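You operate a simulated robot arm through the tools that you are given. There is no shell and no other tool. Be economical: measure what you need, move in short steps, check, and stop when the job is done.

You are at the controls of a simulated robot arm. One attempt, no reset.

Task
Put things in order on the top of the washer unit. At the end: the pink jelly (tub) is on the silver tray; the clear tall measure stands where the brown bun stood; the brown bun from the top of the washer unit stands where the grey pudding jar stood; the grey pudding jar stands on top of the cream soap bar; whatever was shut is shut again. Leave all else as you found it, and nothing knocked over.

The check looks at the end state, three seconds after you hand in, the way a careful person would. Anything else that was tipped, shoved, dropped, spilled or broken makes it a failure.

Robot
A 7-joint arm with a two-finger parallel gripper, fixed in place. Base frame: the origin is at the foot of the arm, x ahead of it, y to its left, z up; the work surface is at about z = 920. Units: mm, degrees, N and s.
With the tool pointing down near the work surface it reaches from about 240 to 680 mm from the base axis. Its first joint turns from -66.0 to 66.0 degrees. Payload 2.4 kg.
Tool frame: the origin (TCP) lies between the finger pads and is the grasp point; the fingertips stand 30 mm ahead of it; z points along the fingers, y is the line along which they close. The gripper opens to 94 mm. The fingers are 28 mm wide and 10 mm thick; the gripper's body (50 by 96 mm) begins 55 mm behind the TCP.
Orientation is that of the tool frame in the base frame, as a unit quaternion [w, x, y, z]. With the fingers straight down and closing along the base's y, the tool's x points along the base's -x, its y along +y and its z along -z.

Tools
- The arm moves only by the tool step_arm. Its argument "targets" is a list of rows, each a list of 7 numbers: the shift along the tool's x, y, z in units of 20 mm (1.0 is 20 mm), then the turn, a rotation vector about the tool's x, y, z in units of 6 degrees (1.0 is 6 degrees), then the gripper command, from -1 (shut) to 1 (fully open), values between in proportion. In form: [[dx, dy, dz, rx, ry, rz, claw], ...]. A call has 1 to 10 rows; each row shifts and turns the commanded pose from where the row before left it, along the tool's axes as they then stand. A call with a number of a shift or a turn outside -1 to 1 is refused whole. Each row takes 0.2 s and may step no farther than 50 mm and 8.6 degrees from the row before; otherwise, or with a gripper value out of range, the whole call is refused. A pose out of reach is approached as far as the arm can. The call stops where the force on the tool passes 40 N (or 10 N more than at its start, if that is more) or the arm is blocked; 0.2 s more then pass. Each finger travels about 153 mm/s and halts on what it meets, pressing with about 32 N; the grip force reading is that of the motor and also rises with nothing between the fingers. The clock runs only during rows and for 0.2 s after the last one: add rows that do not move to give the fingers time. The reply holds the time, the measured pose of the TCP, the force on the tool along the base axes, the opening and the grip force, in the units named above and with some noise, and new pictures: "show" is both (left out), scene, wrist or none.
- Cameras (640 x 400 px; columns grow to the right, rows downward): "scene" is fixed at [38.1, 480, 1454.4]; the picture's right is [-0.72, -0.70, 0.00], its down [-0.34, 0.35, -0.87] and it looks along [0.61, -0.63, -0.49] (base axes); focal length 284 px, centre (320, 200). "wrist" rides on the gripper at [76, 14, -102] in the tool frame; the picture's right is [-0.18, 0.98, 0.00], its down [-0.75, -0.14, -0.64] and it looks along [-0.63, -0.12, 0.77] (tool axes); focal length 243 px, centre (320, 200). There is no depth. A picture from a camera that has moved, and an enlarged one, comes with that camera's place and axes in the base frame and with its lens. The place of the scene camera against the robot may be out by one fixed shift of up to 12 mm in any direction.
- inspect(camera, box): a new picture of the part [left, top, right, bottom] of that camera's present view, enlarged. The clock stands still meanwhile.
- sign_off(): hands the job in; it is judged then, once.

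Go step by step. Nothing tells you positions but the pictures and the camera data: compare them with the known pose of the tool, close in by small moves and look again before you grip or let go. The budget is 120 turns and 200 pictures, counting those below and the enlarged ones. Unless the task says otherwise, let go and move clear before handing in, and close with one line.

The tools are called after ">>>" as name(argument=value, ...) on one line, values as JSON. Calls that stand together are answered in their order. step_arm: Moves the arm, as the interface text tells. Its arguments: {"type":"object","properties":{"targets":{"type":"array","items":{"type":"array","items":{"type":"number"}}},"show":{"type":"string","enum":["both","scene","wrist","none"]}},"required":["targets"]} The other tools are called the same way: inspect (camera, box) takes an enlarged picture of a part of a camera's view; sign_off () hands the job in.

At the start:

```text
t: 0.0
tool_pos: [346.8, 90.9, 1260.0]
orientation: [0.0, 0.001, 1.0, 0.0]
ft_force: [0.4, -0.8, -0.5]
opening: 94.0
grip_force: 0.1
```

scene: 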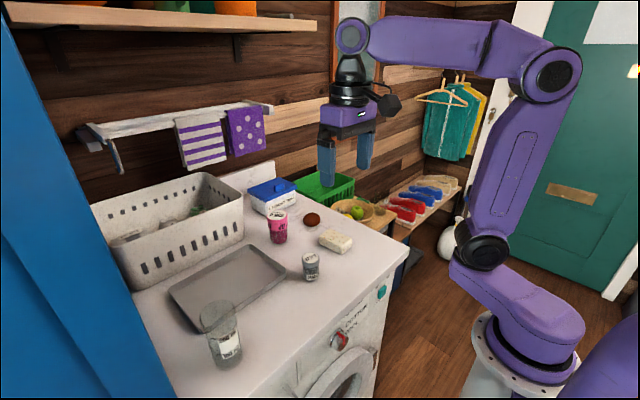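
wrist: 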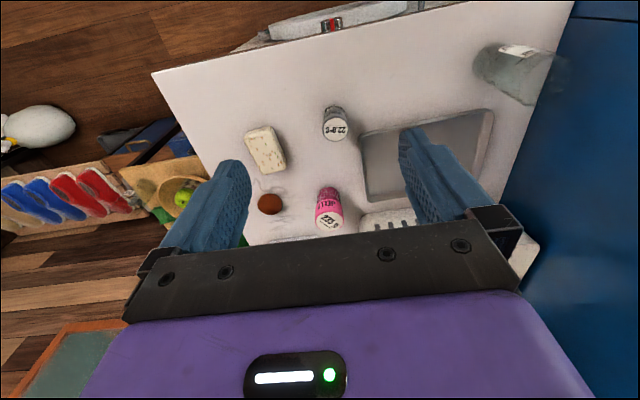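

I see the washer top with the clear measure, grey jar, pink tub, brown bun, soap, tray, a crate and a blue/white box. I'll zoom in before measuring anything.

>>> inspect(camera="scene", box=[200, 160, 400, 285])

>>> inspect(camera="scene", box=[80, 160, 340, 400])

>>> inspect(camera="wrist", box=[150, 0, 590, 260])

```text
3.20 times, centred on (300, 222) of scene
camera zoom: at [38.1, 480.0, 1454.4], right [-0.72, -0.7, 0.0], down [-0.34, 0.35, -0.87], along [0.61, -0.63, -0.49], focal length 910 px, centre (384, 128)
```

zoom: 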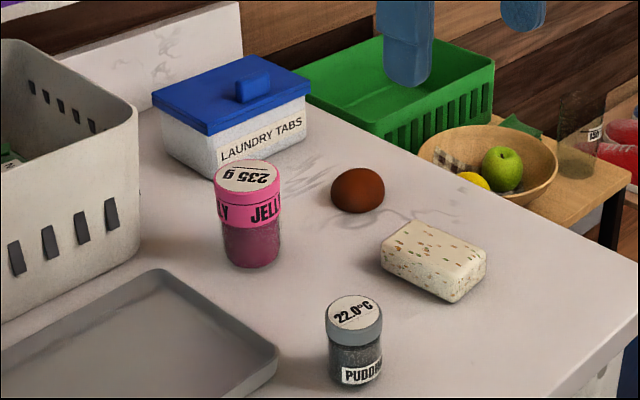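

```text
1.67 times, centred on (210, 280) of scene
camera zoom: at [38.1, 480.0, 1454.4], right [-0.72, -0.7, 0.0], down [-0.34, 0.35, -0.87], along [0.61, -0.63, -0.49], focal length 474 px, centre (503, 67)
```

zoom: 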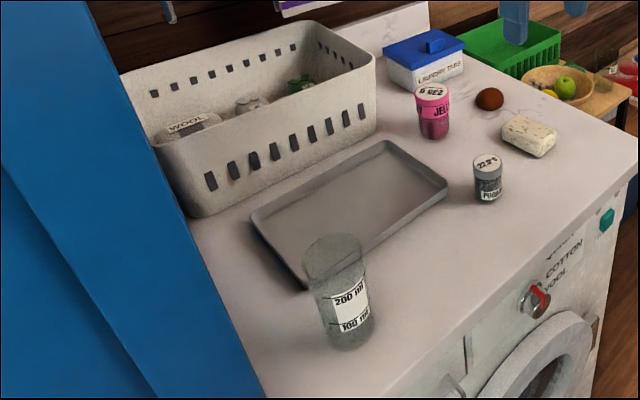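

```text
1.45 times, centred on (370, 130) of wrist
camera zoom: at [271.8, 104.5, 1362.7], right [0.18, 0.98, 0.0], down [0.75, -0.14, 0.64], along [0.63, -0.12, -0.77], focal length 353 px, centre (247, 302)
```

zoom: 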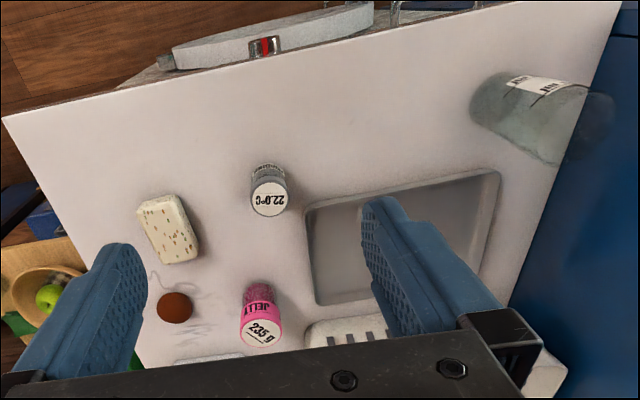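

Only the listed objects need moving, in this order: jar to soap, bun to the jar's spot, measure to the bun's spot, pink tub to the tray. My estimates are jar (440,99), soap (470,-38), bun (610,-74), pink (624,58) and measure (397,362). I'll start by going above the jar.

>>> step_arm(targets=[[-0.58, 0.05, 1, 0, 0, 0, 1], [-0.58, 0.05, 1, 0, 0, 0, 1], [-0.58, 0.05, 1, 0, 0, 0, 1], [-0.58, 0.05, 1, 0, 0, 0, 1], [-0.58, 0.05, 1, 0, 0, 0, 1], [-0.58, 0.05, 1, 0, 0, 0, 1], [-0.58, 0.05, 1, 0, 0, 0, 1], [-0.58, 0.05, 1, 0, 0, 0, 1], [0, 0, 0, 0, 0, 0, 1]])

```text
t: 2.0
tool_pos: [440.5, 98.0, 1098.9]
orientation: [0.0, 0.0, 1.0, -0.001]
ft_force: [-0.2, -0.6, 0.1]
opening: 93.8
grip_force: 0.1
camera wrist: at [364.7, 110.8, 1201.3], right [0.18, 0.98, 0.0], down [0.75, -0.14, 0.64], along [0.63, -0.12, -0.77], focal length 243 px, centre (320, 200)
```

scene: 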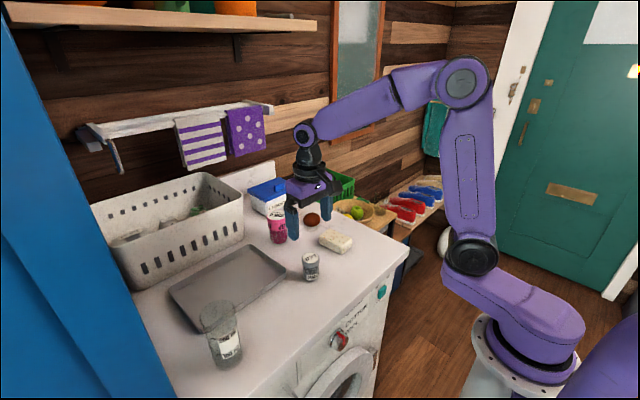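
wrist: 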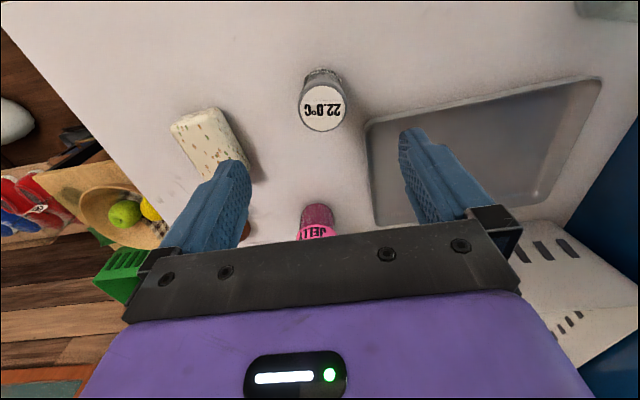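

The jar is right below at about (441,100), matching my estimate. Next I descend and grip it.

>>> step_arm(targets=[[0, 0.1, 1, 0, 0, 0, 1], [0, 0, 1, 0, 0, 0, 1], [0, 0, 1, 0, 0, 0, 1], [0, 0, 1, 0, 0, 0, 1], [0, 0, 1, 0, 0, 0, 1], [0, 0, 1, 0, 0, 0, 1], [0, 0, 0.7, 0, 0, 0, 1], [0, 0, 0, 0, 0, 0, 1]])

```text
t: 3.8
tool_pos: [437.9, 101.3, 964.8]
orientation: [0.001, 0.0, 1.0, 0.0]
ft_force: [0.2, -1.0, -0.6]
opening: 94.1
grip_force: 0.1
camera wrist: at [363.1, 114.1, 1068.1], right [0.18, 0.98, 0.0], down [0.75, -0.14, 0.64], along [0.63, -0.12, -0.77], focal length 243 px, centre (320, 200)
```

scene: 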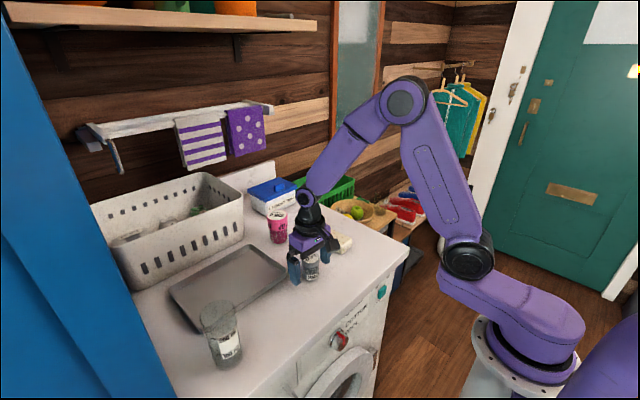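
wrist: 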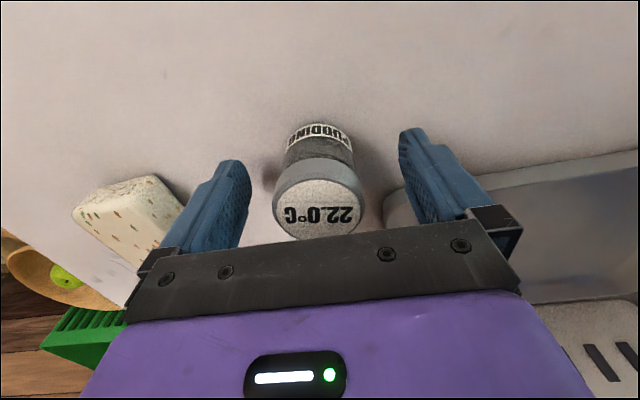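

The jar sits between the fingers. I nudge 3 mm, then close.

>>> step_arm(targets=[[-0.12, -0.1, 0, 0, 0, 0, 1], [0, 0, 0, 0, 0, 0, -1], [0, 0, 0, 0, 0, 0, -1], [0, 0, 0, 0, 0, 0, -1], [0, 0, -0.5, 0, 0, 0, -1], [0, 0, -1, 0, 0, 0, -1], [0, 0, -1, 0, 0, 0, -1], [0, 0, -1, 0, 0, 0, -1], [0, 0, 0, 0, 0, 0, -1]])

```text
t: 5.8
tool_pos: [441.8, 101.6, 1037.5]
orientation: [0.0, 0.0, 1.0, 0.0]
ft_force: [0.7, -0.1, -1.4]
opening: 42.6
grip_force: 32.1
camera wrist: at [366.1, 113.9, 1140.7], right [0.18, 0.98, 0.0], down [0.75, -0.14, 0.64], along [0.63, -0.12, -0.77], focal length 243 px, centre (320, 200)
```

scene: 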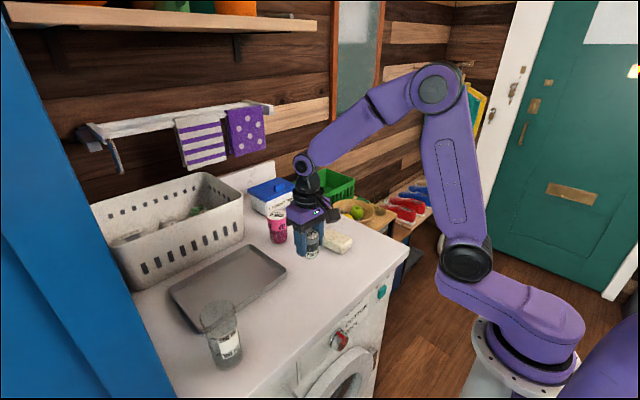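
wrist: 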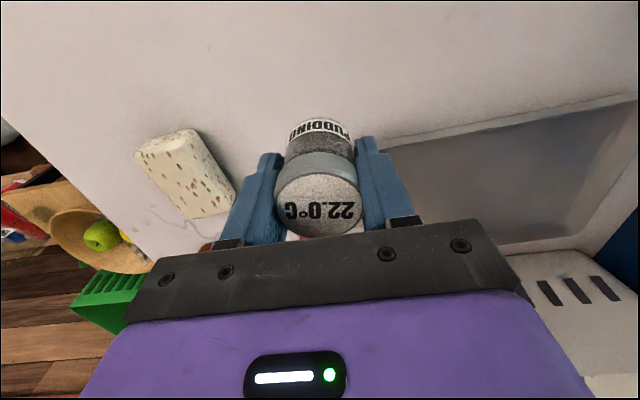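

The jar is held, opening 42.6. I'll measure the soap's centre while it is fully visible.

>>> inspect(camera="wrist", box=[100, 100, 300, 225])

>>> inspect(camera="scene", box=[280, 200, 376, 260])

```text
3.20 times, centred on (200, 162) of wrist
camera zoom: at [366.1, 113.9, 1140.7], right [0.18, 0.98, 0.0], down [0.75, -0.14, 0.64], along [0.63, -0.12, -0.77], focal length 776 px, centre (704, 320)
```

zoom: 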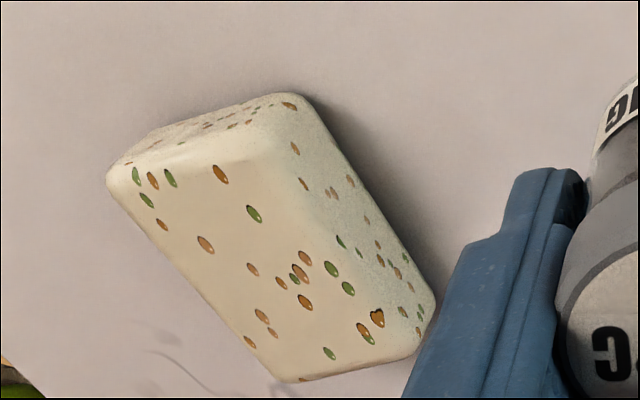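

```text
6.67 times, centred on (328, 230) of scene
camera zoom: at [38.1, 480.0, 1454.4], right [-0.72, -0.7, 0.0], down [-0.34, 0.35, -0.87], along [0.61, -0.63, -0.49], focal length 1896 px, centre (267, 0)
```

zoom: 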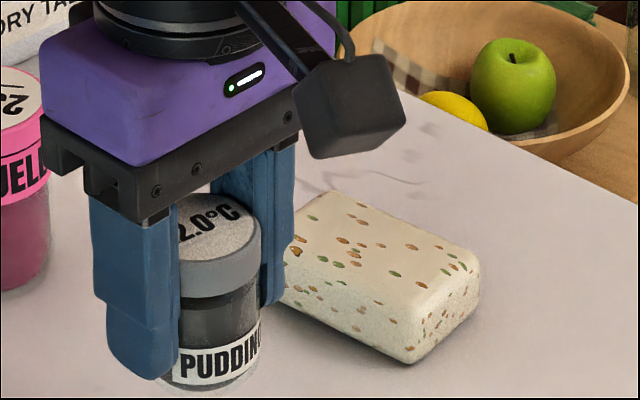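

Soap's top centre is about (475,-39), top at z≈948. I move the jar above it at the present height, where there is clearance.

>>> step_arm(targets=[[-0.206, -0.88, -0.1, 0, 0, 0, -1], [-0.206, -0.88, 0, 0, 0, 0, -1], [-0.206, -0.88, 0, 0, 0, 0, -1], [-0.206, -0.88, 0, 0, 0, 0, -1], [-0.206, -0.88, 0, 0, 0, 0, -1], [-0.206, -0.88, 0, 0, 0, 0, -1], [-0.206, -0.88, 0, 0, 0, 0, -1], [-0.206, -0.88, 0, 0, 0, 0, -1], [0, 0, 0, 0, 0, 0, -1]])

>>> inspect(camera="scene", box=[280, 190, 392, 260])

>>> inspect(camera="wrist", box=[210, 60, 434, 200])

```text
t: 7.8
tool_pos: [474.7, -41.9, 1038.0]
orientation: [0.0, 0.0, 1.0, 0.0]
ft_force: [0.2, -0.6, -2.1]
opening: 43.1
grip_force: 32.0
camera wrist: at [399.6, -29.3, 1141.4], right [0.18, 0.98, 0.0], down [0.75, -0.14, 0.64], along [0.63, -0.12, -0.77], focal length 243 px, centre (320, 200)
```

scene: 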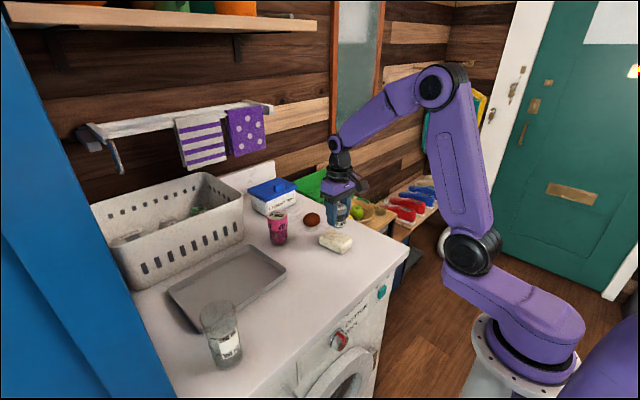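
wrist: 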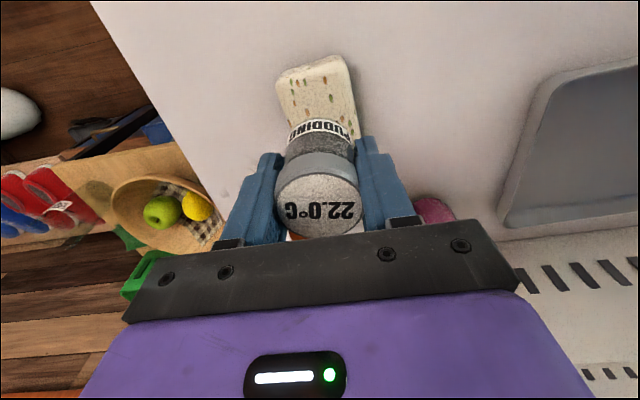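

```text
5.71 times, centred on (336, 225) of scene
camera zoom: at [38.1, 480.0, 1454.4], right [-0.72, -0.7, 0.0], down [-0.34, 0.35, -0.87], along [0.61, -0.63, -0.49], focal length 1625 px, centre (229, 57)
```

zoom: 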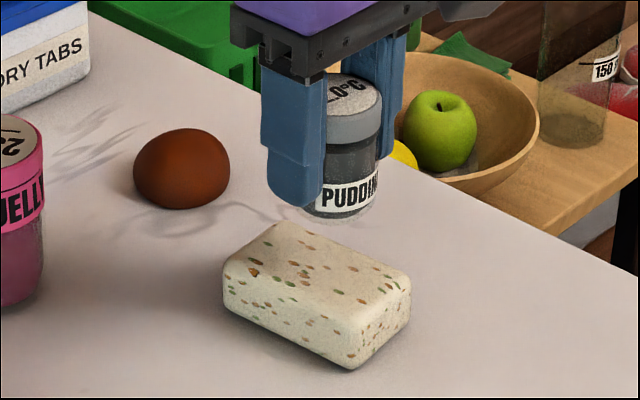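

```text
2.86 times, centred on (322, 130) of wrist
camera zoom: at [399.6, -29.3, 1141.4], right [0.18, 0.98, 0.0], down [0.75, -0.14, 0.64], along [0.63, -0.12, -0.77], focal length 693 px, centre (314, 400)
```

zoom: 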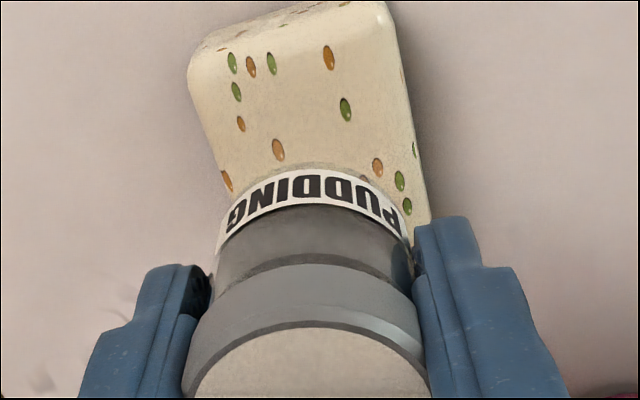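

The scene view suggests the jar should go a few mm further in +x and +y. I correct that and descend to just above the soap.

>>> step_arm(targets=[[-0.3, 0.2, 0, 0, 0, 0, -1], [0, 0, 0.6, 0, 0, 0, -1], [0, 0, 0.6, 0, 0, 0, -1], [0, 0, 0.5, 0, 0, 0, -1], [0, 0, 0, 0, 0, 0, -1]], show="wrist")

>>> inspect(camera="scene", box=[280, 190, 392, 260])

```text
t: 9.0
tool_pos: [480.5, -38.6, 1003.6]
orientation: [0.001, -0.001, 1.0, 0.0]
ft_force: [-0.7, 0.6, -1.0]
opening: 42.7
grip_force: 31.9
camera wrist: at [405.2, -25.2, 1106.7], right [0.18, 0.98, 0.0], down [0.75, -0.14, 0.64], along [0.63, -0.12, -0.77], focal length 243 px, centre (320, 200)
```

wrist: 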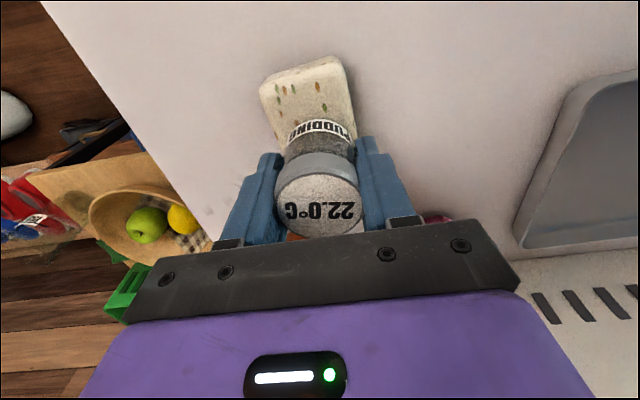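

```text
5.71 times, centred on (336, 225) of scene
camera zoom: at [38.1, 480.0, 1454.4], right [-0.72, -0.7, 0.0], down [-0.34, 0.35, -0.87], along [0.61, -0.63, -0.49], focal length 1625 px, centre (229, 57)
```

zoom: 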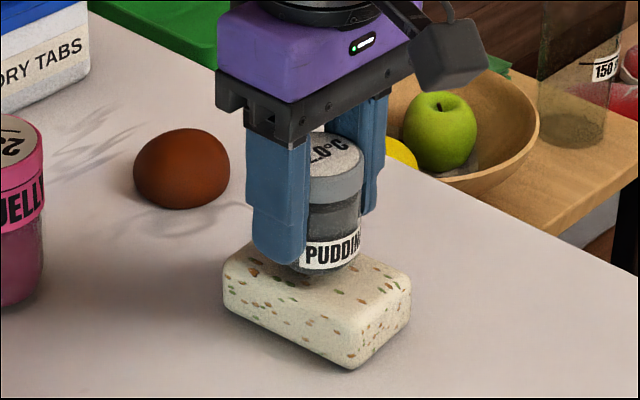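

Well centred now. I lower gently, watching the force.

>>> step_arm(targets=[[0, 0, 0.15, 0, 0, 0, -1], [0, 0, 0.1, 0, 0, 0, -1], [0, 0, 0.1, 0, 0, 0, -1], [0, 0, 0.05, 0, 0, 0, -1], [0, 0, 0, 0, 0, 0, -1]], show="none")

>>> inspect(camera="scene", box=[304, 210, 368, 250])

```text
t: 10.2
tool_pos: [482.0, -37.7, 997.4]
orientation: [0.003, 0.0, 1.0, -0.001]
ft_force: [-2.8, 0.8, 28.7]
opening: 42.8
grip_force: 32.0
```

```text
10.00 times, centred on (336, 230) of scene
camera zoom: at [37.6, 480.0, 1454.4], right [-0.72, -0.7, 0.0], down [-0.34, 0.35, -0.87], along [0.61, -0.63, -0.49], focal length 2844 px, centre (160, -100)
```

zoom: 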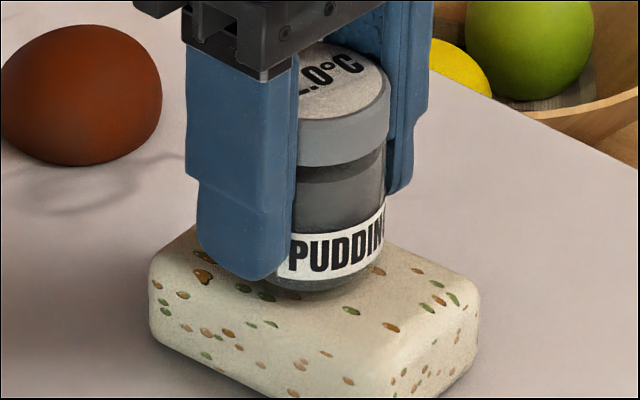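

Contact made. I ease off the pressure and open the fingers.

>>> step_arm(targets=[[0, 0, -0.12, 0, 0, 0, -1], [0, 0, 0, 0, 0, 0, -1]], show="none")

```text
t: 10.8
tool_pos: [480.5, -38.8, 998.8]
orientation: [-0.002, -0.001, 1.0, 0.0]
ft_force: [2.1, 0.2, 4.3]
opening: 42.7
grip_force: 31.5
```

>>> step_arm(targets=[[0, 0, 0, 0, 0, 0, -0.05], [0, 0, 0, 0, 0, 0, 0.1], [0, 0, 0, 0, 0, 0, 0.5], [0, 0, -0.5, 0, 0, 0, 0.8], [0, 0, -1, 0, 0, 0, 0.8], [0, 0, -1, 0, 0, 0, 0.8], [0, 0, -1, 0, 0, 0, 0.8], [0, 0, -1, 0, 0, 0, 0.8], [0, 0, 0, 0, 0, 0, 0.8]])

>>> inspect(camera="scene", box=[280, 190, 392, 260])

```text
t: 12.8
tool_pos: [481.1, -38.2, 1088.2]
orientation: [0.0, 0.0, 1.0, 0.0]
ft_force: [0.4, 0.1, -0.7]
opening: 84.4
grip_force: 0.0
camera wrist: at [406.1, -25.2, 1190.7], right [0.18, 0.98, 0.0], down [0.75, -0.14, 0.64], along [0.63, -0.12, -0.77], focal length 243 px, centre (320, 200)
```

scene: 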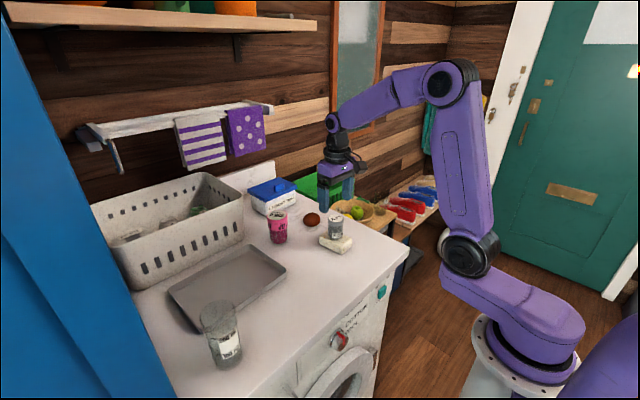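
wrist: 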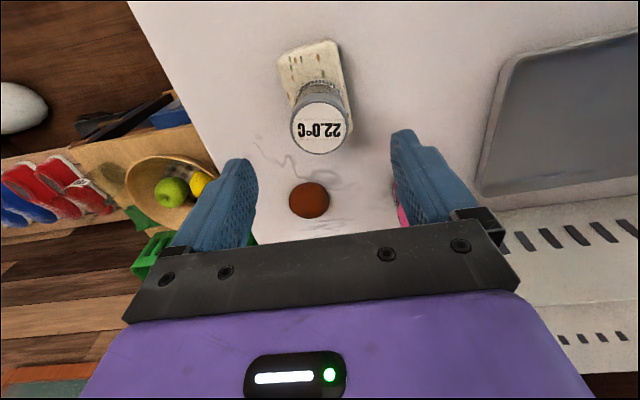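

```text
5.71 times, centred on (336, 225) of scene
camera zoom: at [38.1, 480.0, 1454.4], right [-0.72, -0.7, 0.0], down [-0.34, 0.35, -0.87], along [0.61, -0.63, -0.49], focal length 1625 px, centre (229, 57)
```

zoom: 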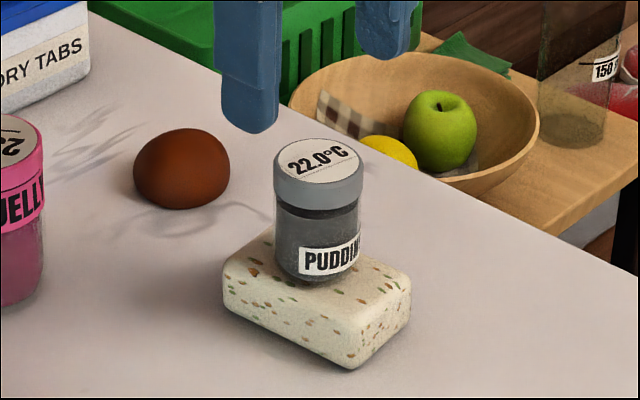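

The jar stands steadily on the soap. The bun measures about (610,-77), so I move above it.

>>> step_arm(targets=[[-0.925, -0.28, 0, 0, 0, 0, 1], [-0.925, -0.28, 0, 0, 0, 0, 1], [-0.925, -0.28, 0, 0, 0, 0, 1], [-0.925, -0.28, 0, 0, 0, 0, 1], [-0.925, -0.28, 0, 0, 0, 0, 1], [-0.925, -0.28, 0, 0, 0, 0, 1], [-0.925, -0.28, 0, 0, 0, 0, 1], [0, 0, 1, 0, 0, 0, 1], [0, 0, 1, 0, 0, 0, 1], [0, 0, 0, 0, 0, 0, 1]])

```text
t: 15.0
tool_pos: [609.3, -76.6, 1047.2]
orientation: [0.0, 0.0, 1.0, 0.0]
ft_force: [0.1, -0.9, 0.2]
opening: 93.9
grip_force: 0.0
camera wrist: at [533.9, -62.8, 1150.0], right [0.18, 0.98, 0.0], down [0.75, -0.14, 0.64], along [0.63, -0.12, -0.77], focal length 243 px, centre (320, 200)
```

scene: 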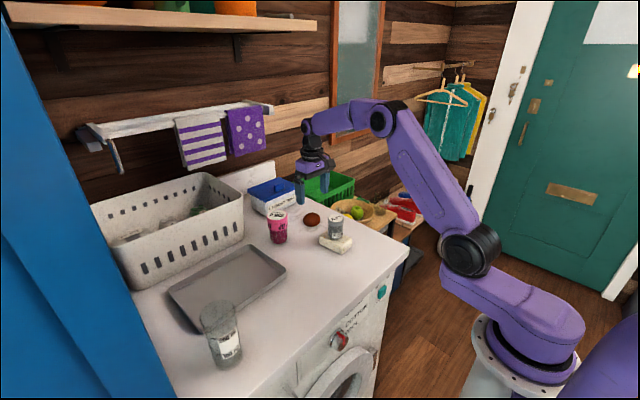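
wrist: 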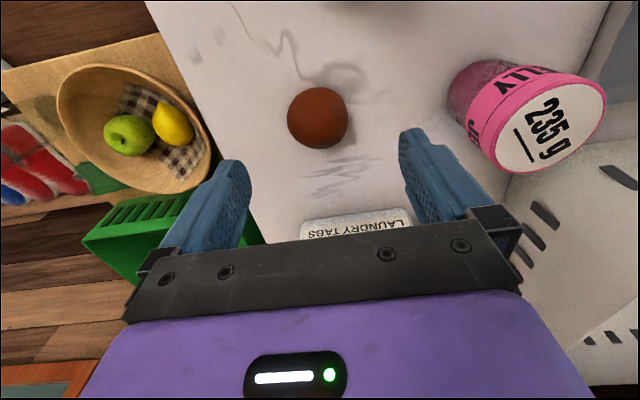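

Bun at about (612,-78). I descend around it.

>>> step_arm(targets=[[-0.15, -0.08, 1, 0, 0, 0, 1], [0, 0, 1, 0, 0, 0, 1], [0, 0, 1, 0, 0, 0, 1], [0, 0, 1, 0, 0, 0, 1], [0, 0, 0.6, 0, 0, 0, 1], [0, 0, 0, 0, 0, 0, 1]])

>>> inspect(camera="scene", box=[264, 180, 376, 250])

```text
t: 16.4
tool_pos: [613.3, -76.0, 956.3]
orientation: [0.0, 0.0, 1.0, 0.0]
ft_force: [-0.6, -0.6, 0.3]
opening: 94.0
grip_force: 0.0
camera wrist: at [537.6, -63.4, 1058.0], right [0.18, 0.98, 0.0], down [0.75, -0.14, 0.64], along [0.63, -0.12, -0.77], focal length 243 px, centre (320, 200)
```

scene: 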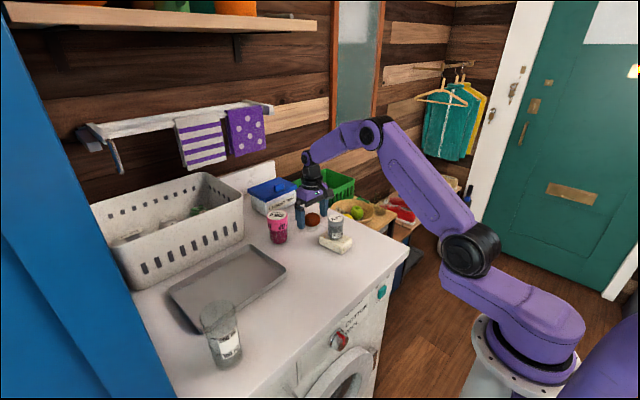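
wrist: 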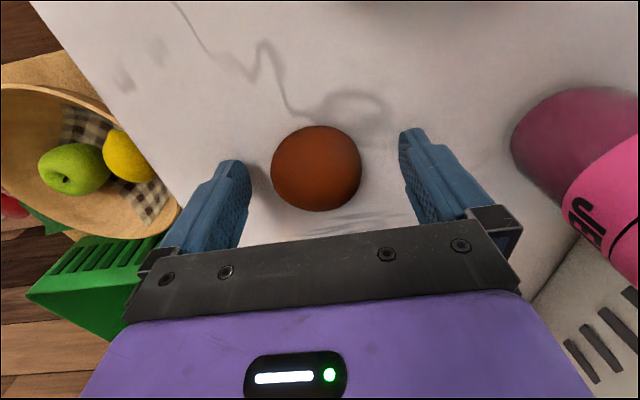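

```text
5.71 times, centred on (320, 215) of scene
camera zoom: at [38.1, 480.0, 1454.4], right [-0.72, -0.7, 0.0], down [-0.34, 0.35, -0.87], along [0.61, -0.63, -0.49], focal length 1625 px, centre (320, 114)
```

zoom: 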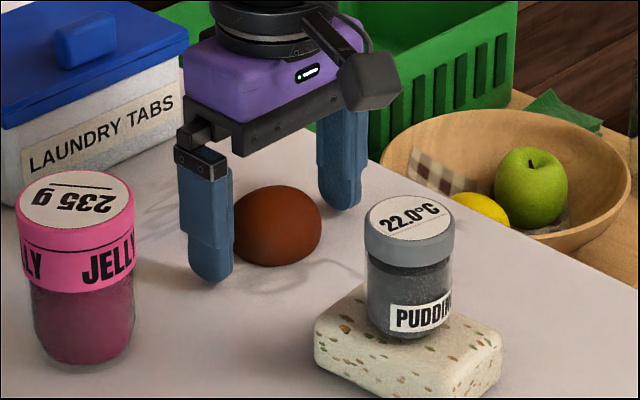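

The bun is between the fingers at about (611,-79). I centre, grip and lift a little.

>>> step_arm(targets=[[0.05, -0.15, 0, 0, 0, 0, 1], [0, 0, 0, 0, 0, 0, -1], [0, 0, 0, 0, 0, 0, -1], [0, 0, 0, 0, 0, 0, -1], [0, 0, -0.5, 0, 0, 0, -1], [0, 0, -1, 0, 0, 0, -1], [0, 0, 0, 0, 0, 0, -1]])

>>> inspect(camera="scene", box=[264, 180, 376, 250])

```text
t: 18.0
tool_pos: [615.3, -79.5, 986.5]
orientation: [0.0, 0.0, 1.0, -0.001]
ft_force: [0.1, -0.5, -0.6]
opening: 54.7
grip_force: 31.7
camera wrist: at [539.1, -66.0, 1088.7], right [0.18, 0.98, 0.0], down [0.75, -0.14, 0.64], along [0.63, -0.12, -0.77], focal length 243 px, centre (320, 200)
```

scene: 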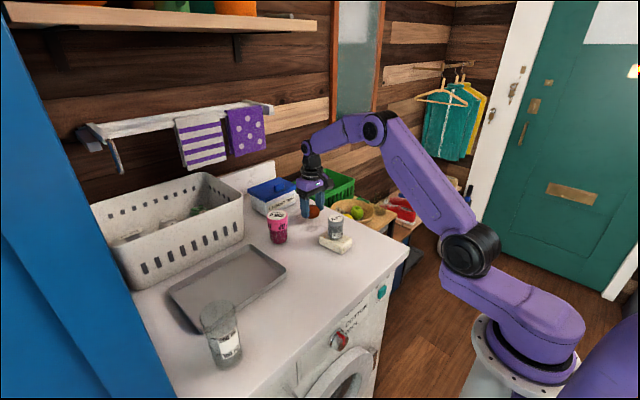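
wrist: 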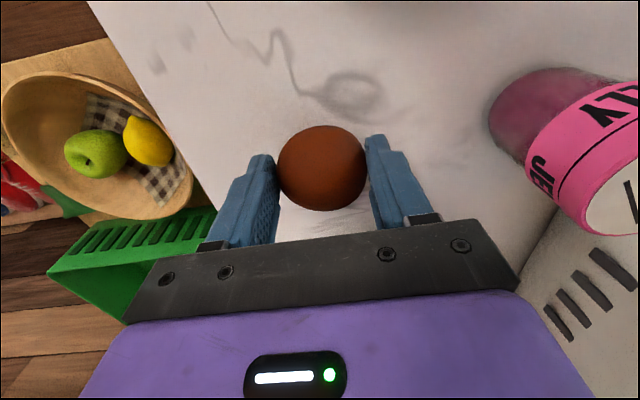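

```text
5.71 times, centred on (320, 215) of scene
camera zoom: at [38.1, 480.0, 1454.4], right [-0.72, -0.7, 0.0], down [-0.34, 0.35, -0.87], along [0.61, -0.63, -0.49], focal length 1625 px, centre (320, 114)
```

zoom: 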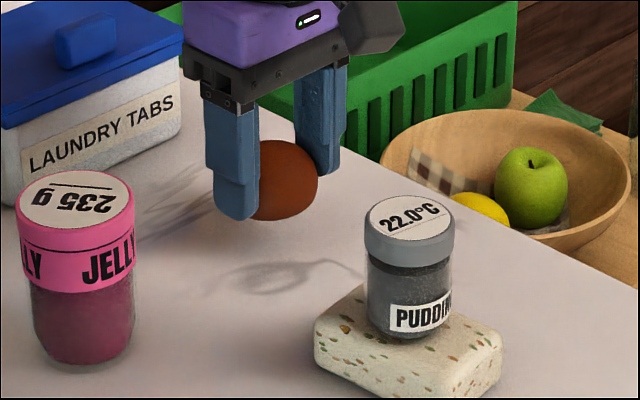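

Bun firmly held. I lift clear and carry it to the jar's old place.

>>> step_arm(targets=[[0, 0, -1, 0, 0, 0, -1], [0, 0, -1, 0, 0, 0, -1], [0, 0, -1, 0, 0, 0, -1], [0, 0, -1, 0, 0, 0, -1], [0.9, 0.93, -0.5, 0, 0, 0, -1], [0.9, 0.93, 0, 0, 0, 0, -1], [0.9, 0.93, 0, 0, 0, 0, -1], [0.9, 0.93, 0, 0, 0, 0, -1], [0.9, 0.93, 0, 0, 0, 0, -1]], show="none")

>>> step_arm(targets=[[0.9, 0.93, 0, 0, 0, 0, -1], [0.9, 0.93, 0, 0, 0, 0, -1], [0.9, 0.93, 0, 0, 0, 0, -1], [0.9, 0.93, 0, 0, 0, 0, -1], [0.5, 0.5, 0, 0, 0, 0, -1], [0, 0, 1, 0, 0, 0, -1], [0, 0, 1, 0, 0, 0, -1], [0, 0, 0, 0, 0, 0, -1]])

```text
t: 20.0
tool_pos: [521.8, 13.1, 1074.8]
orientation: [0.0, 0.0, 1.0, 0.0]
ft_force: [0.9, 0.6, -0.2]
opening: 54.5
grip_force: 32.1
```

```text
t: 21.8
tool_pos: [441.1, 95.9, 1034.9]
orientation: [0.0, -0.001, 1.0, 0.0]
ft_force: [0.2, -0.2, -0.5]
opening: 54.8
grip_force: 32.0
camera wrist: at [365.5, 108.7, 1138.7], right [0.18, 0.98, 0.0], down [0.75, -0.14, 0.64], along [0.63, -0.12, -0.77], focal length 243 px, centre (320, 200)
```

scene: 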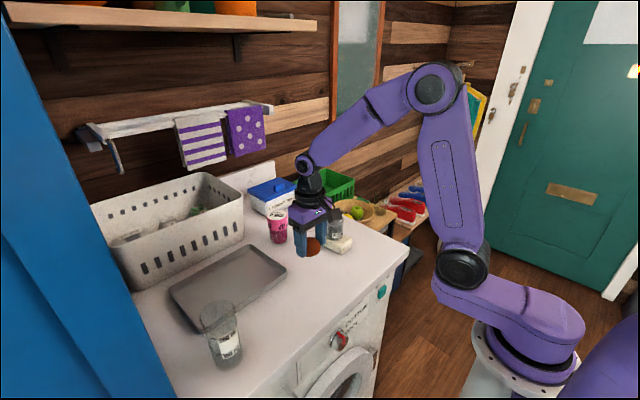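
wrist: 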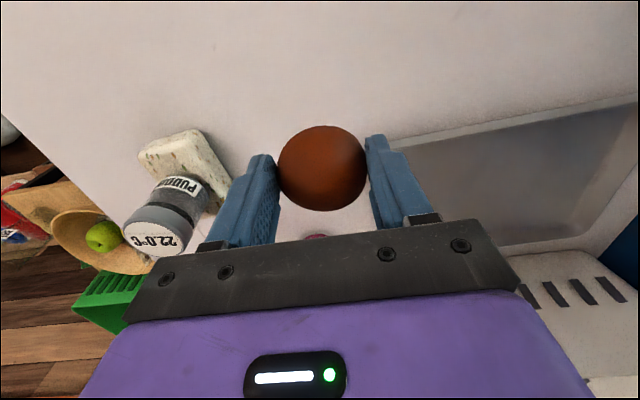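

Nearly over the spot. I adjust to (442,100) and lower gently.

>>> step_arm(targets=[[-0.05, 0.2, 1, 0, 0, 0, -1], [0, 0, 1, 0, 0, 0, -1], [0, 0, 1, 0, 0, 0, -1], [0, 0, 0.5, 0, 0, 0, -1], [0, 0, 0.2, 0, 0, 0, -1], [0, 0, 0.1, 0, 0, 0, -1], [0, 0, 0.1, 0, 0, 0, -1], [0, 0, 0, 0, 0, 0, -1]], show="wrist")

>>> inspect(camera="scene", box=[256, 230, 368, 300])

```text
t: 23.6
tool_pos: [442.3, 100.0, 957.8]
orientation: [0.0, 0.001, 1.0, 0.0]
ft_force: [-0.1, -0.1, 0.2]
opening: 55.0
grip_force: 31.3
camera wrist: at [366.2, 113.1, 1061.0], right [0.18, 0.98, 0.0], down [0.75, -0.14, 0.64], along [0.63, -0.12, -0.77], focal length 243 px, centre (320, 200)
```

wrist: 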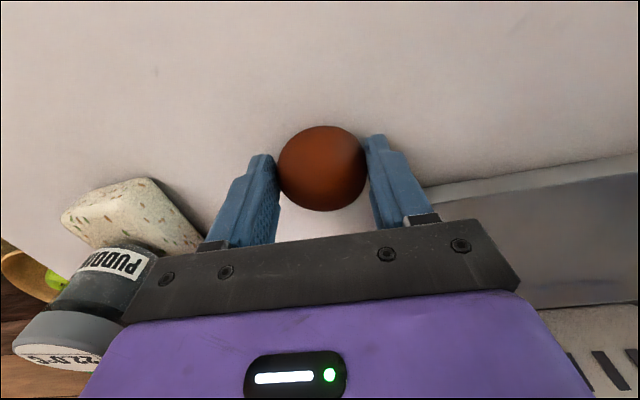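

```text
5.71 times, centred on (312, 265) of scene
camera zoom: at [38.1, 480.0, 1454.4], right [-0.72, -0.7, 0.0], down [-0.34, 0.35, -0.87], along [0.61, -0.63, -0.49], focal length 1625 px, centre (366, -171)
```

zoom: 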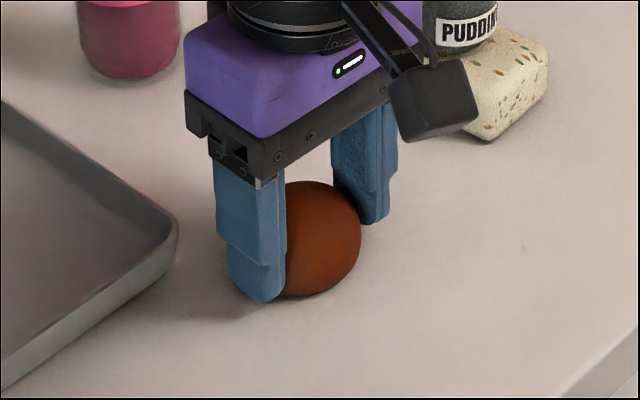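

Almost down; no contact force yet. I take a few more tiny steps.

>>> step_arm(targets=[[0, 0, 0.07, 0, 0, 0, -1], [0, 0, 0.05, 0, 0, 0, -1], [0, 0, 0, 0, 0, 0, -1]], show="none")

```text
t: 24.4
tool_pos: [441.9, 100.3, 956.4]
orientation: [0.0, 0.0, 1.0, 0.001]
ft_force: [-0.1, 0.0, -0.7]
opening: 54.7
grip_force: 32.1
```

>>> step_arm(targets=[[0, 0, 0.06, 0, 0, 0, -1], [0, 0, 0.04, 0, 0, 0, -1], [0, 0, 0, 0, 0, 0, -1]], show="none")

```text
t: 25.2
tool_pos: [443.3, 100.9, 955.3]
orientation: [0.002, 0.0, 1.0, 0.0]
ft_force: [-4.9, -0.2, 28.1]
opening: 54.7
grip_force: 32.2
```

Contact. I back off slightly, open slowly and rise.

>>> step_arm(targets=[[0, 0, -0.08, 0, 0, 0, -1], [0, 0, 0, 0, 0, 0, 0.2], [0, 0, 0, 0, 0, 0, 0.5], [0, 0, 0, 0, 0, 0, 1], [0, 0, -0.5, 0, 0, 0, 1], [0, 0, -1, 0, 0, 0, 1], [0, 0, -1, 0, 0, 0, 1], [0, 0, -1, 0, 0, 0, 1], [0, 0, -1, 0, 0, 0, 1], [0, 0, -1, 0, 0, 0, 1]])

>>> inspect(camera="scene", box=[160, 180, 384, 320])

```text
t: 27.4
tool_pos: [441.6, 98.5, 1064.2]
orientation: [0.0, 0.0, 1.0, 0.0]
ft_force: [0.5, 0.1, -0.2]
opening: 93.9
grip_force: 0.1
camera wrist: at [366.8, 112.8, 1167.7], right [0.18, 0.98, 0.0], down [0.75, -0.14, 0.64], along [0.63, -0.12, -0.77], focal length 243 px, centre (320, 200)
```

scene: 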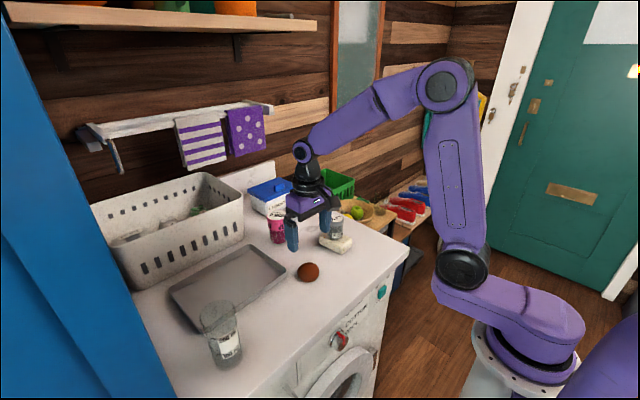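
wrist: 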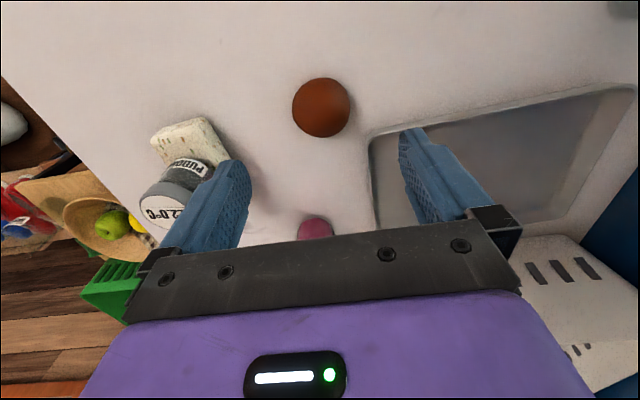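

```text
2.86 times, centred on (272, 250) of scene
camera zoom: at [38.1, 480.0, 1454.4], right [-0.72, -0.7, 0.0], down [-0.34, 0.35, -0.87], along [0.61, -0.63, -0.49], focal length 812 px, centre (457, 57)
```

zoom: 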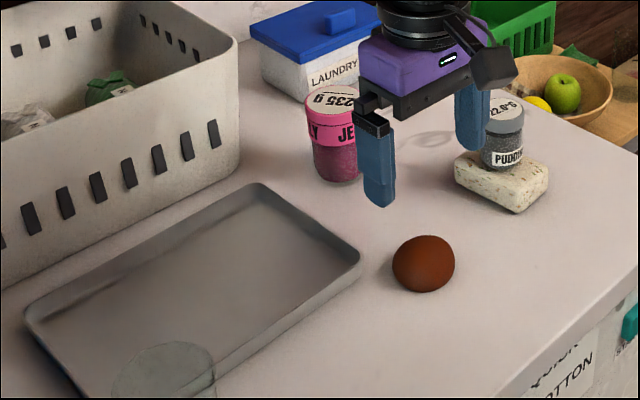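

The bun is in place and steady. Next is the measure at about (397,362); I move up and across toward it.

>>> step_arm(targets=[[0, 0, -1, 0, 0, 0, 1], [0.17, 1, -1, 0, 0, 0, 1], [0.17, 1, -1, 0, 0, 0, 1], [0.17, 1, -1, 0, 0, 0, 1], [0.17, 1, -1, 0, 0, 0, 1], [0.17, 1, 0, 0, 0, 0, 1], [0.17, 1, 0, 0, 0, 0, 1], [0.17, 1, 0, 0, 0, 0, 1], [0.17, 1, 0, 0, 0, 0, 1], [0.17, 1, 0, 0, 0, 0, 1]], show="none")

>>> step_arm(targets=[[0.17, 1, 0, 0, 0, 0, 1], [0.17, 1, 0, 0, 0, 0, 1], [0.17, 1, 0, 0, 0, 0, 1], [0, 0, 0, 0, 0, 0, 1]])

```text
t: 29.6
tool_pos: [408.8, 279.3, 1165.5]
orientation: [-0.001, 0.0, 1.0, 0.0]
ft_force: [0.2, 0.7, 0.2]
opening: 94.0
grip_force: 0.0
```

```text
t: 30.6
tool_pos: [402.2, 342.0, 1165.4]
orientation: [0.0, 0.001, 1.0, -0.001]
ft_force: [0.4, 0.2, -0.1]
opening: 94.1
grip_force: 0.3
camera wrist: at [326.2, 353.9, 1268.7], right [0.18, 0.98, 0.0], down [0.75, -0.14, 0.64], along [0.63, -0.12, -0.77], focal length 243 px, centre (320, 200)
```

scene: 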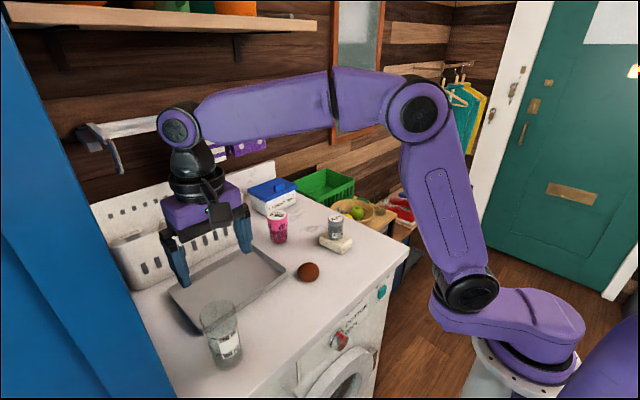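
wrist: 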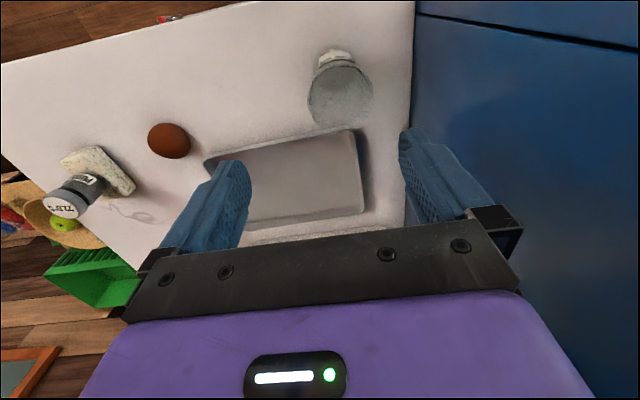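

>>> inspect(camera="wrist", box=[260, 20, 420, 120])

>>> inspect(camera="scene", box=[150, 280, 310, 380])

```text
4.00 times, centred on (340, 70) of wrist
camera zoom: at [326.2, 353.9, 1268.7], right [0.18, 0.98, 0.0], down [0.75, -0.14, 0.64], along [0.63, -0.12, -0.77], focal length 970 px, centre (240, 720)
```

zoom: 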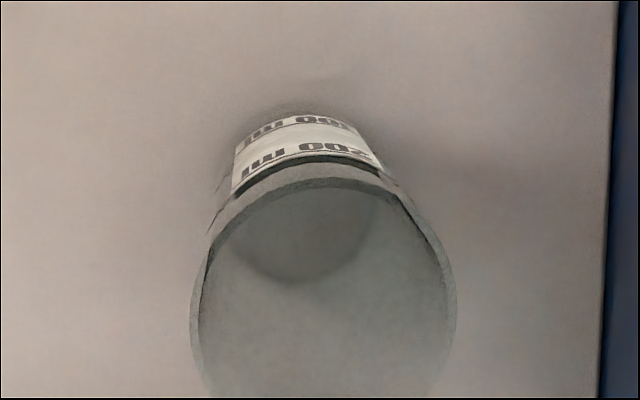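

```text
4.00 times, centred on (230, 330) of scene
camera zoom: at [38.1, 480.0, 1454.4], right [-0.72, -0.7, 0.0], down [-0.34, 0.35, -0.87], along [0.61, -0.63, -0.49], focal length 1137 px, centre (680, -320)
```

zoom: 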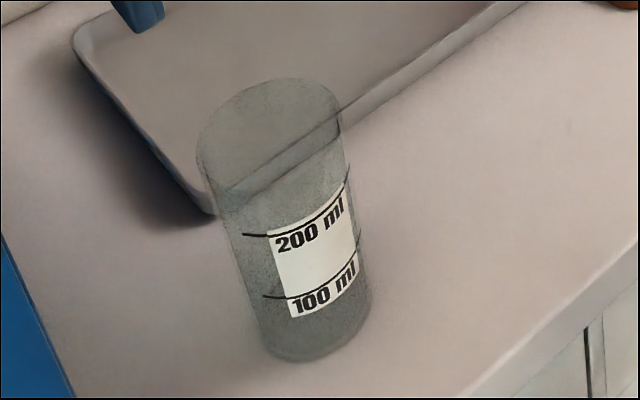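

The measure is empty, about (398,360), top at z≈1040. I line up and come partway down.

>>> step_arm(targets=[[0.2, 0.92, 0, 0, 0, 0, 1], [0, 0, 1, 0, 0, 0, 1], [0, 0, 1, 0, 0, 0, 1], [0, 0, 1, 0, 0, 0, 1], [0, 0, 0, 0, 0, 0, 1]])

>>> inspect(camera="wrist", box=[200, 0, 440, 150])

```text
t: 31.8
tool_pos: [397.0, 360.8, 1105.7]
orientation: [0.0, -0.001, 1.0, 0.0]
ft_force: [0.2, 0.7, -0.3]
opening: 94.0
grip_force: 0.0
camera wrist: at [321.1, 373.4, 1209.2], right [0.18, 0.98, 0.0], down [0.75, -0.14, 0.64], along [0.63, -0.12, -0.77], focal length 243 px, centre (320, 200)
```

scene: 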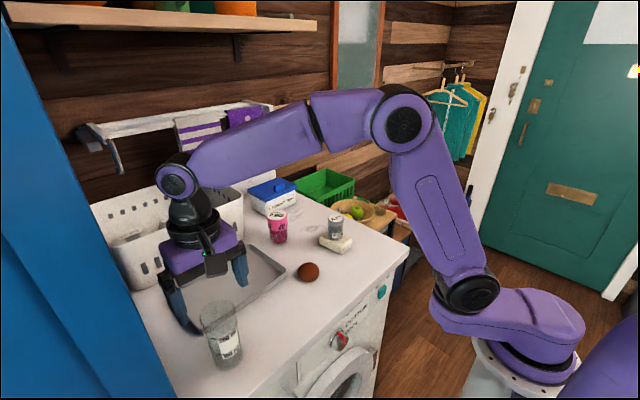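
wrist: 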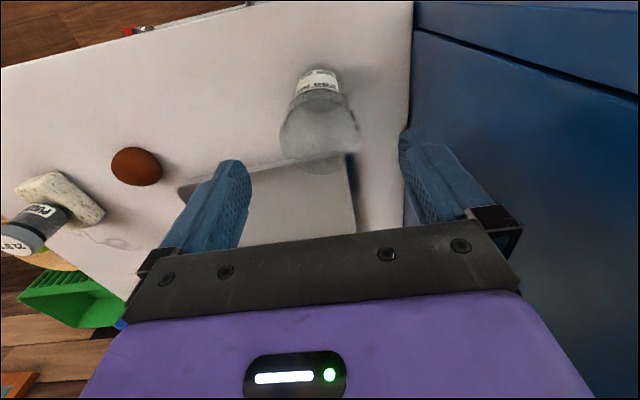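

```text
2.67 times, centred on (320, 75) of wrist
camera zoom: at [321.1, 373.4, 1209.2], right [0.18, 0.98, 0.0], down [0.75, -0.14, 0.64], along [0.63, -0.12, -0.77], focal length 647 px, centre (320, 533)
```

zoom: 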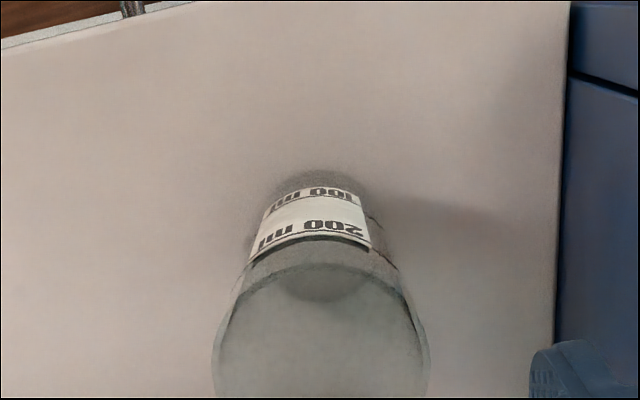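

Well aligned. I descend around the measure.

>>> step_arm(targets=[[0, -0.05, 1, 0, 0, 0, 1], [0, 0, 1, 0, 0, 0, 1], [0, 0, 1, 0, 0, 0, 1], [0, 0, 1, 0, 0, 0, 1], [0, 0, 1, 0, 0, 0, 1], [0, 0, 0.3, 0, 0, 0, 1], [0, 0, 0, 0, 0, 0, 1]])

>>> inspect(camera="scene", box=[120, 240, 312, 360])

```text
t: 33.4
tool_pos: [398.0, 358.8, 999.8]
orientation: [0.0, 0.0, 1.0, 0.0]
ft_force: [0.0, -0.7, 0.5]
opening: 94.0
grip_force: 0.0
camera wrist: at [321.7, 371.0, 1102.1], right [0.18, 0.98, 0.0], down [0.75, -0.14, 0.64], along [0.63, -0.12, -0.77], focal length 243 px, centre (320, 200)
```

scene: 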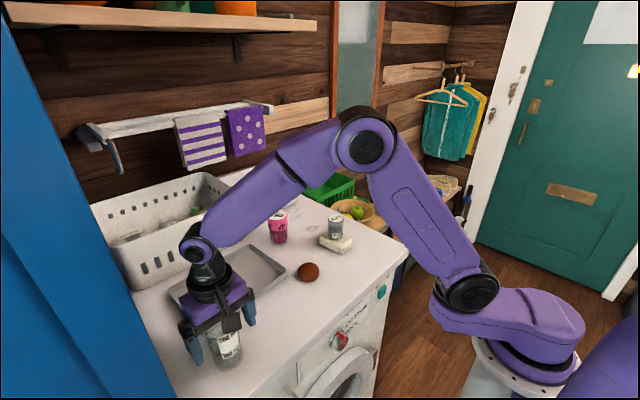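
wrist: 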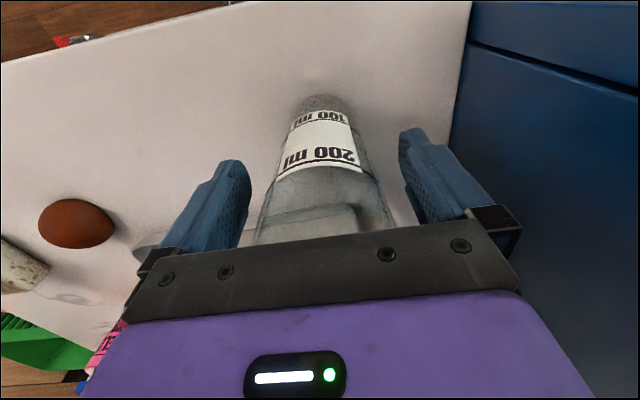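

```text
3.33 times, centred on (216, 300) of scene
camera zoom: at [38.1, 480.0, 1454.4], right [-0.72, -0.7, 0.0], down [-0.34, 0.35, -0.87], along [0.61, -0.63, -0.49], focal length 948 px, centre (667, -133)
```

zoom: 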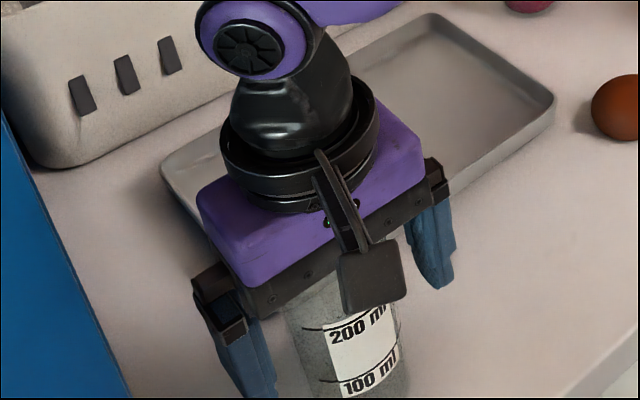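

The measure is between the fingers. I close and lift slightly to check.

>>> step_arm(targets=[[0, 0, 0, 0, 0, 0, -1], [0, 0, 0, 0, 0, 0, -1], [0, 0, 0, 0, 0, 0, -1], [0, 0, -0.3, 0, 0, 0, -1], [0, 0, -0.7, 0, 0, 0, -1], [0, 0, -1, 0, 0, 0, -1], [0, 0, 0, 0, 0, 0, -1]])

>>> inspect(camera="scene", box=[120, 260, 312, 380])

```text
t: 35.0
tool_pos: [397.5, 359.2, 1039.1]
orientation: [0.0, 0.0, 1.0, -0.001]
ft_force: [-0.8, 0.6, -0.5]
opening: 59.2
grip_force: 31.9
camera wrist: at [321.6, 371.4, 1142.6], right [0.18, 0.98, 0.0], down [0.75, -0.14, 0.64], along [0.63, -0.12, -0.77], focal length 243 px, centre (320, 200)
```

scene: 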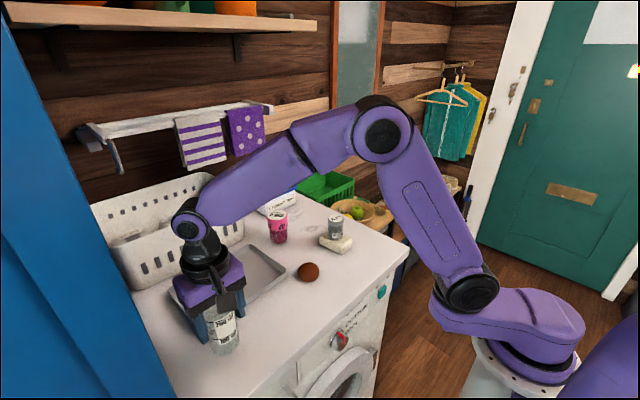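
wrist: 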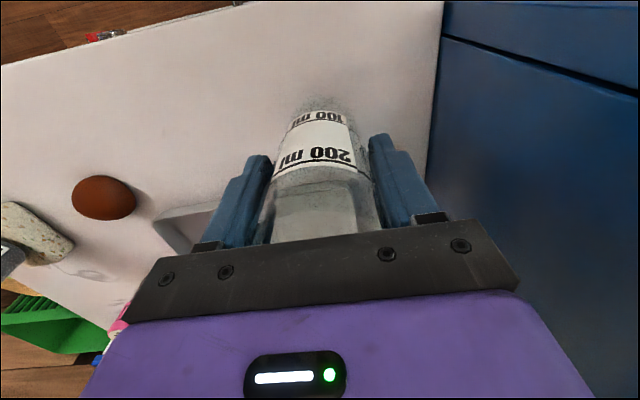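

```text
3.33 times, centred on (216, 320) of scene
camera zoom: at [38.1, 480.0, 1454.4], right [-0.72, -0.7, 0.0], down [-0.34, 0.35, -0.87], along [0.61, -0.63, -0.49], focal length 948 px, centre (667, -200)
```

zoom: 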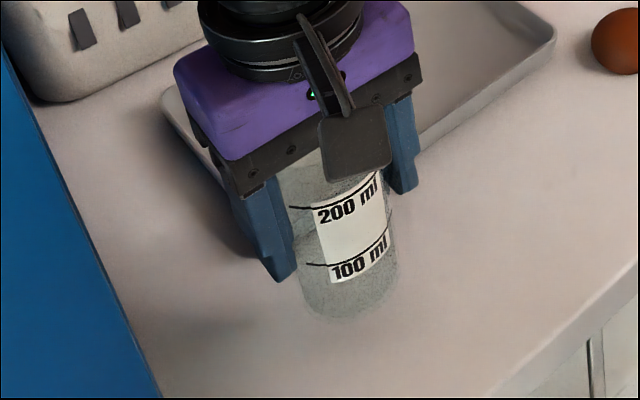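

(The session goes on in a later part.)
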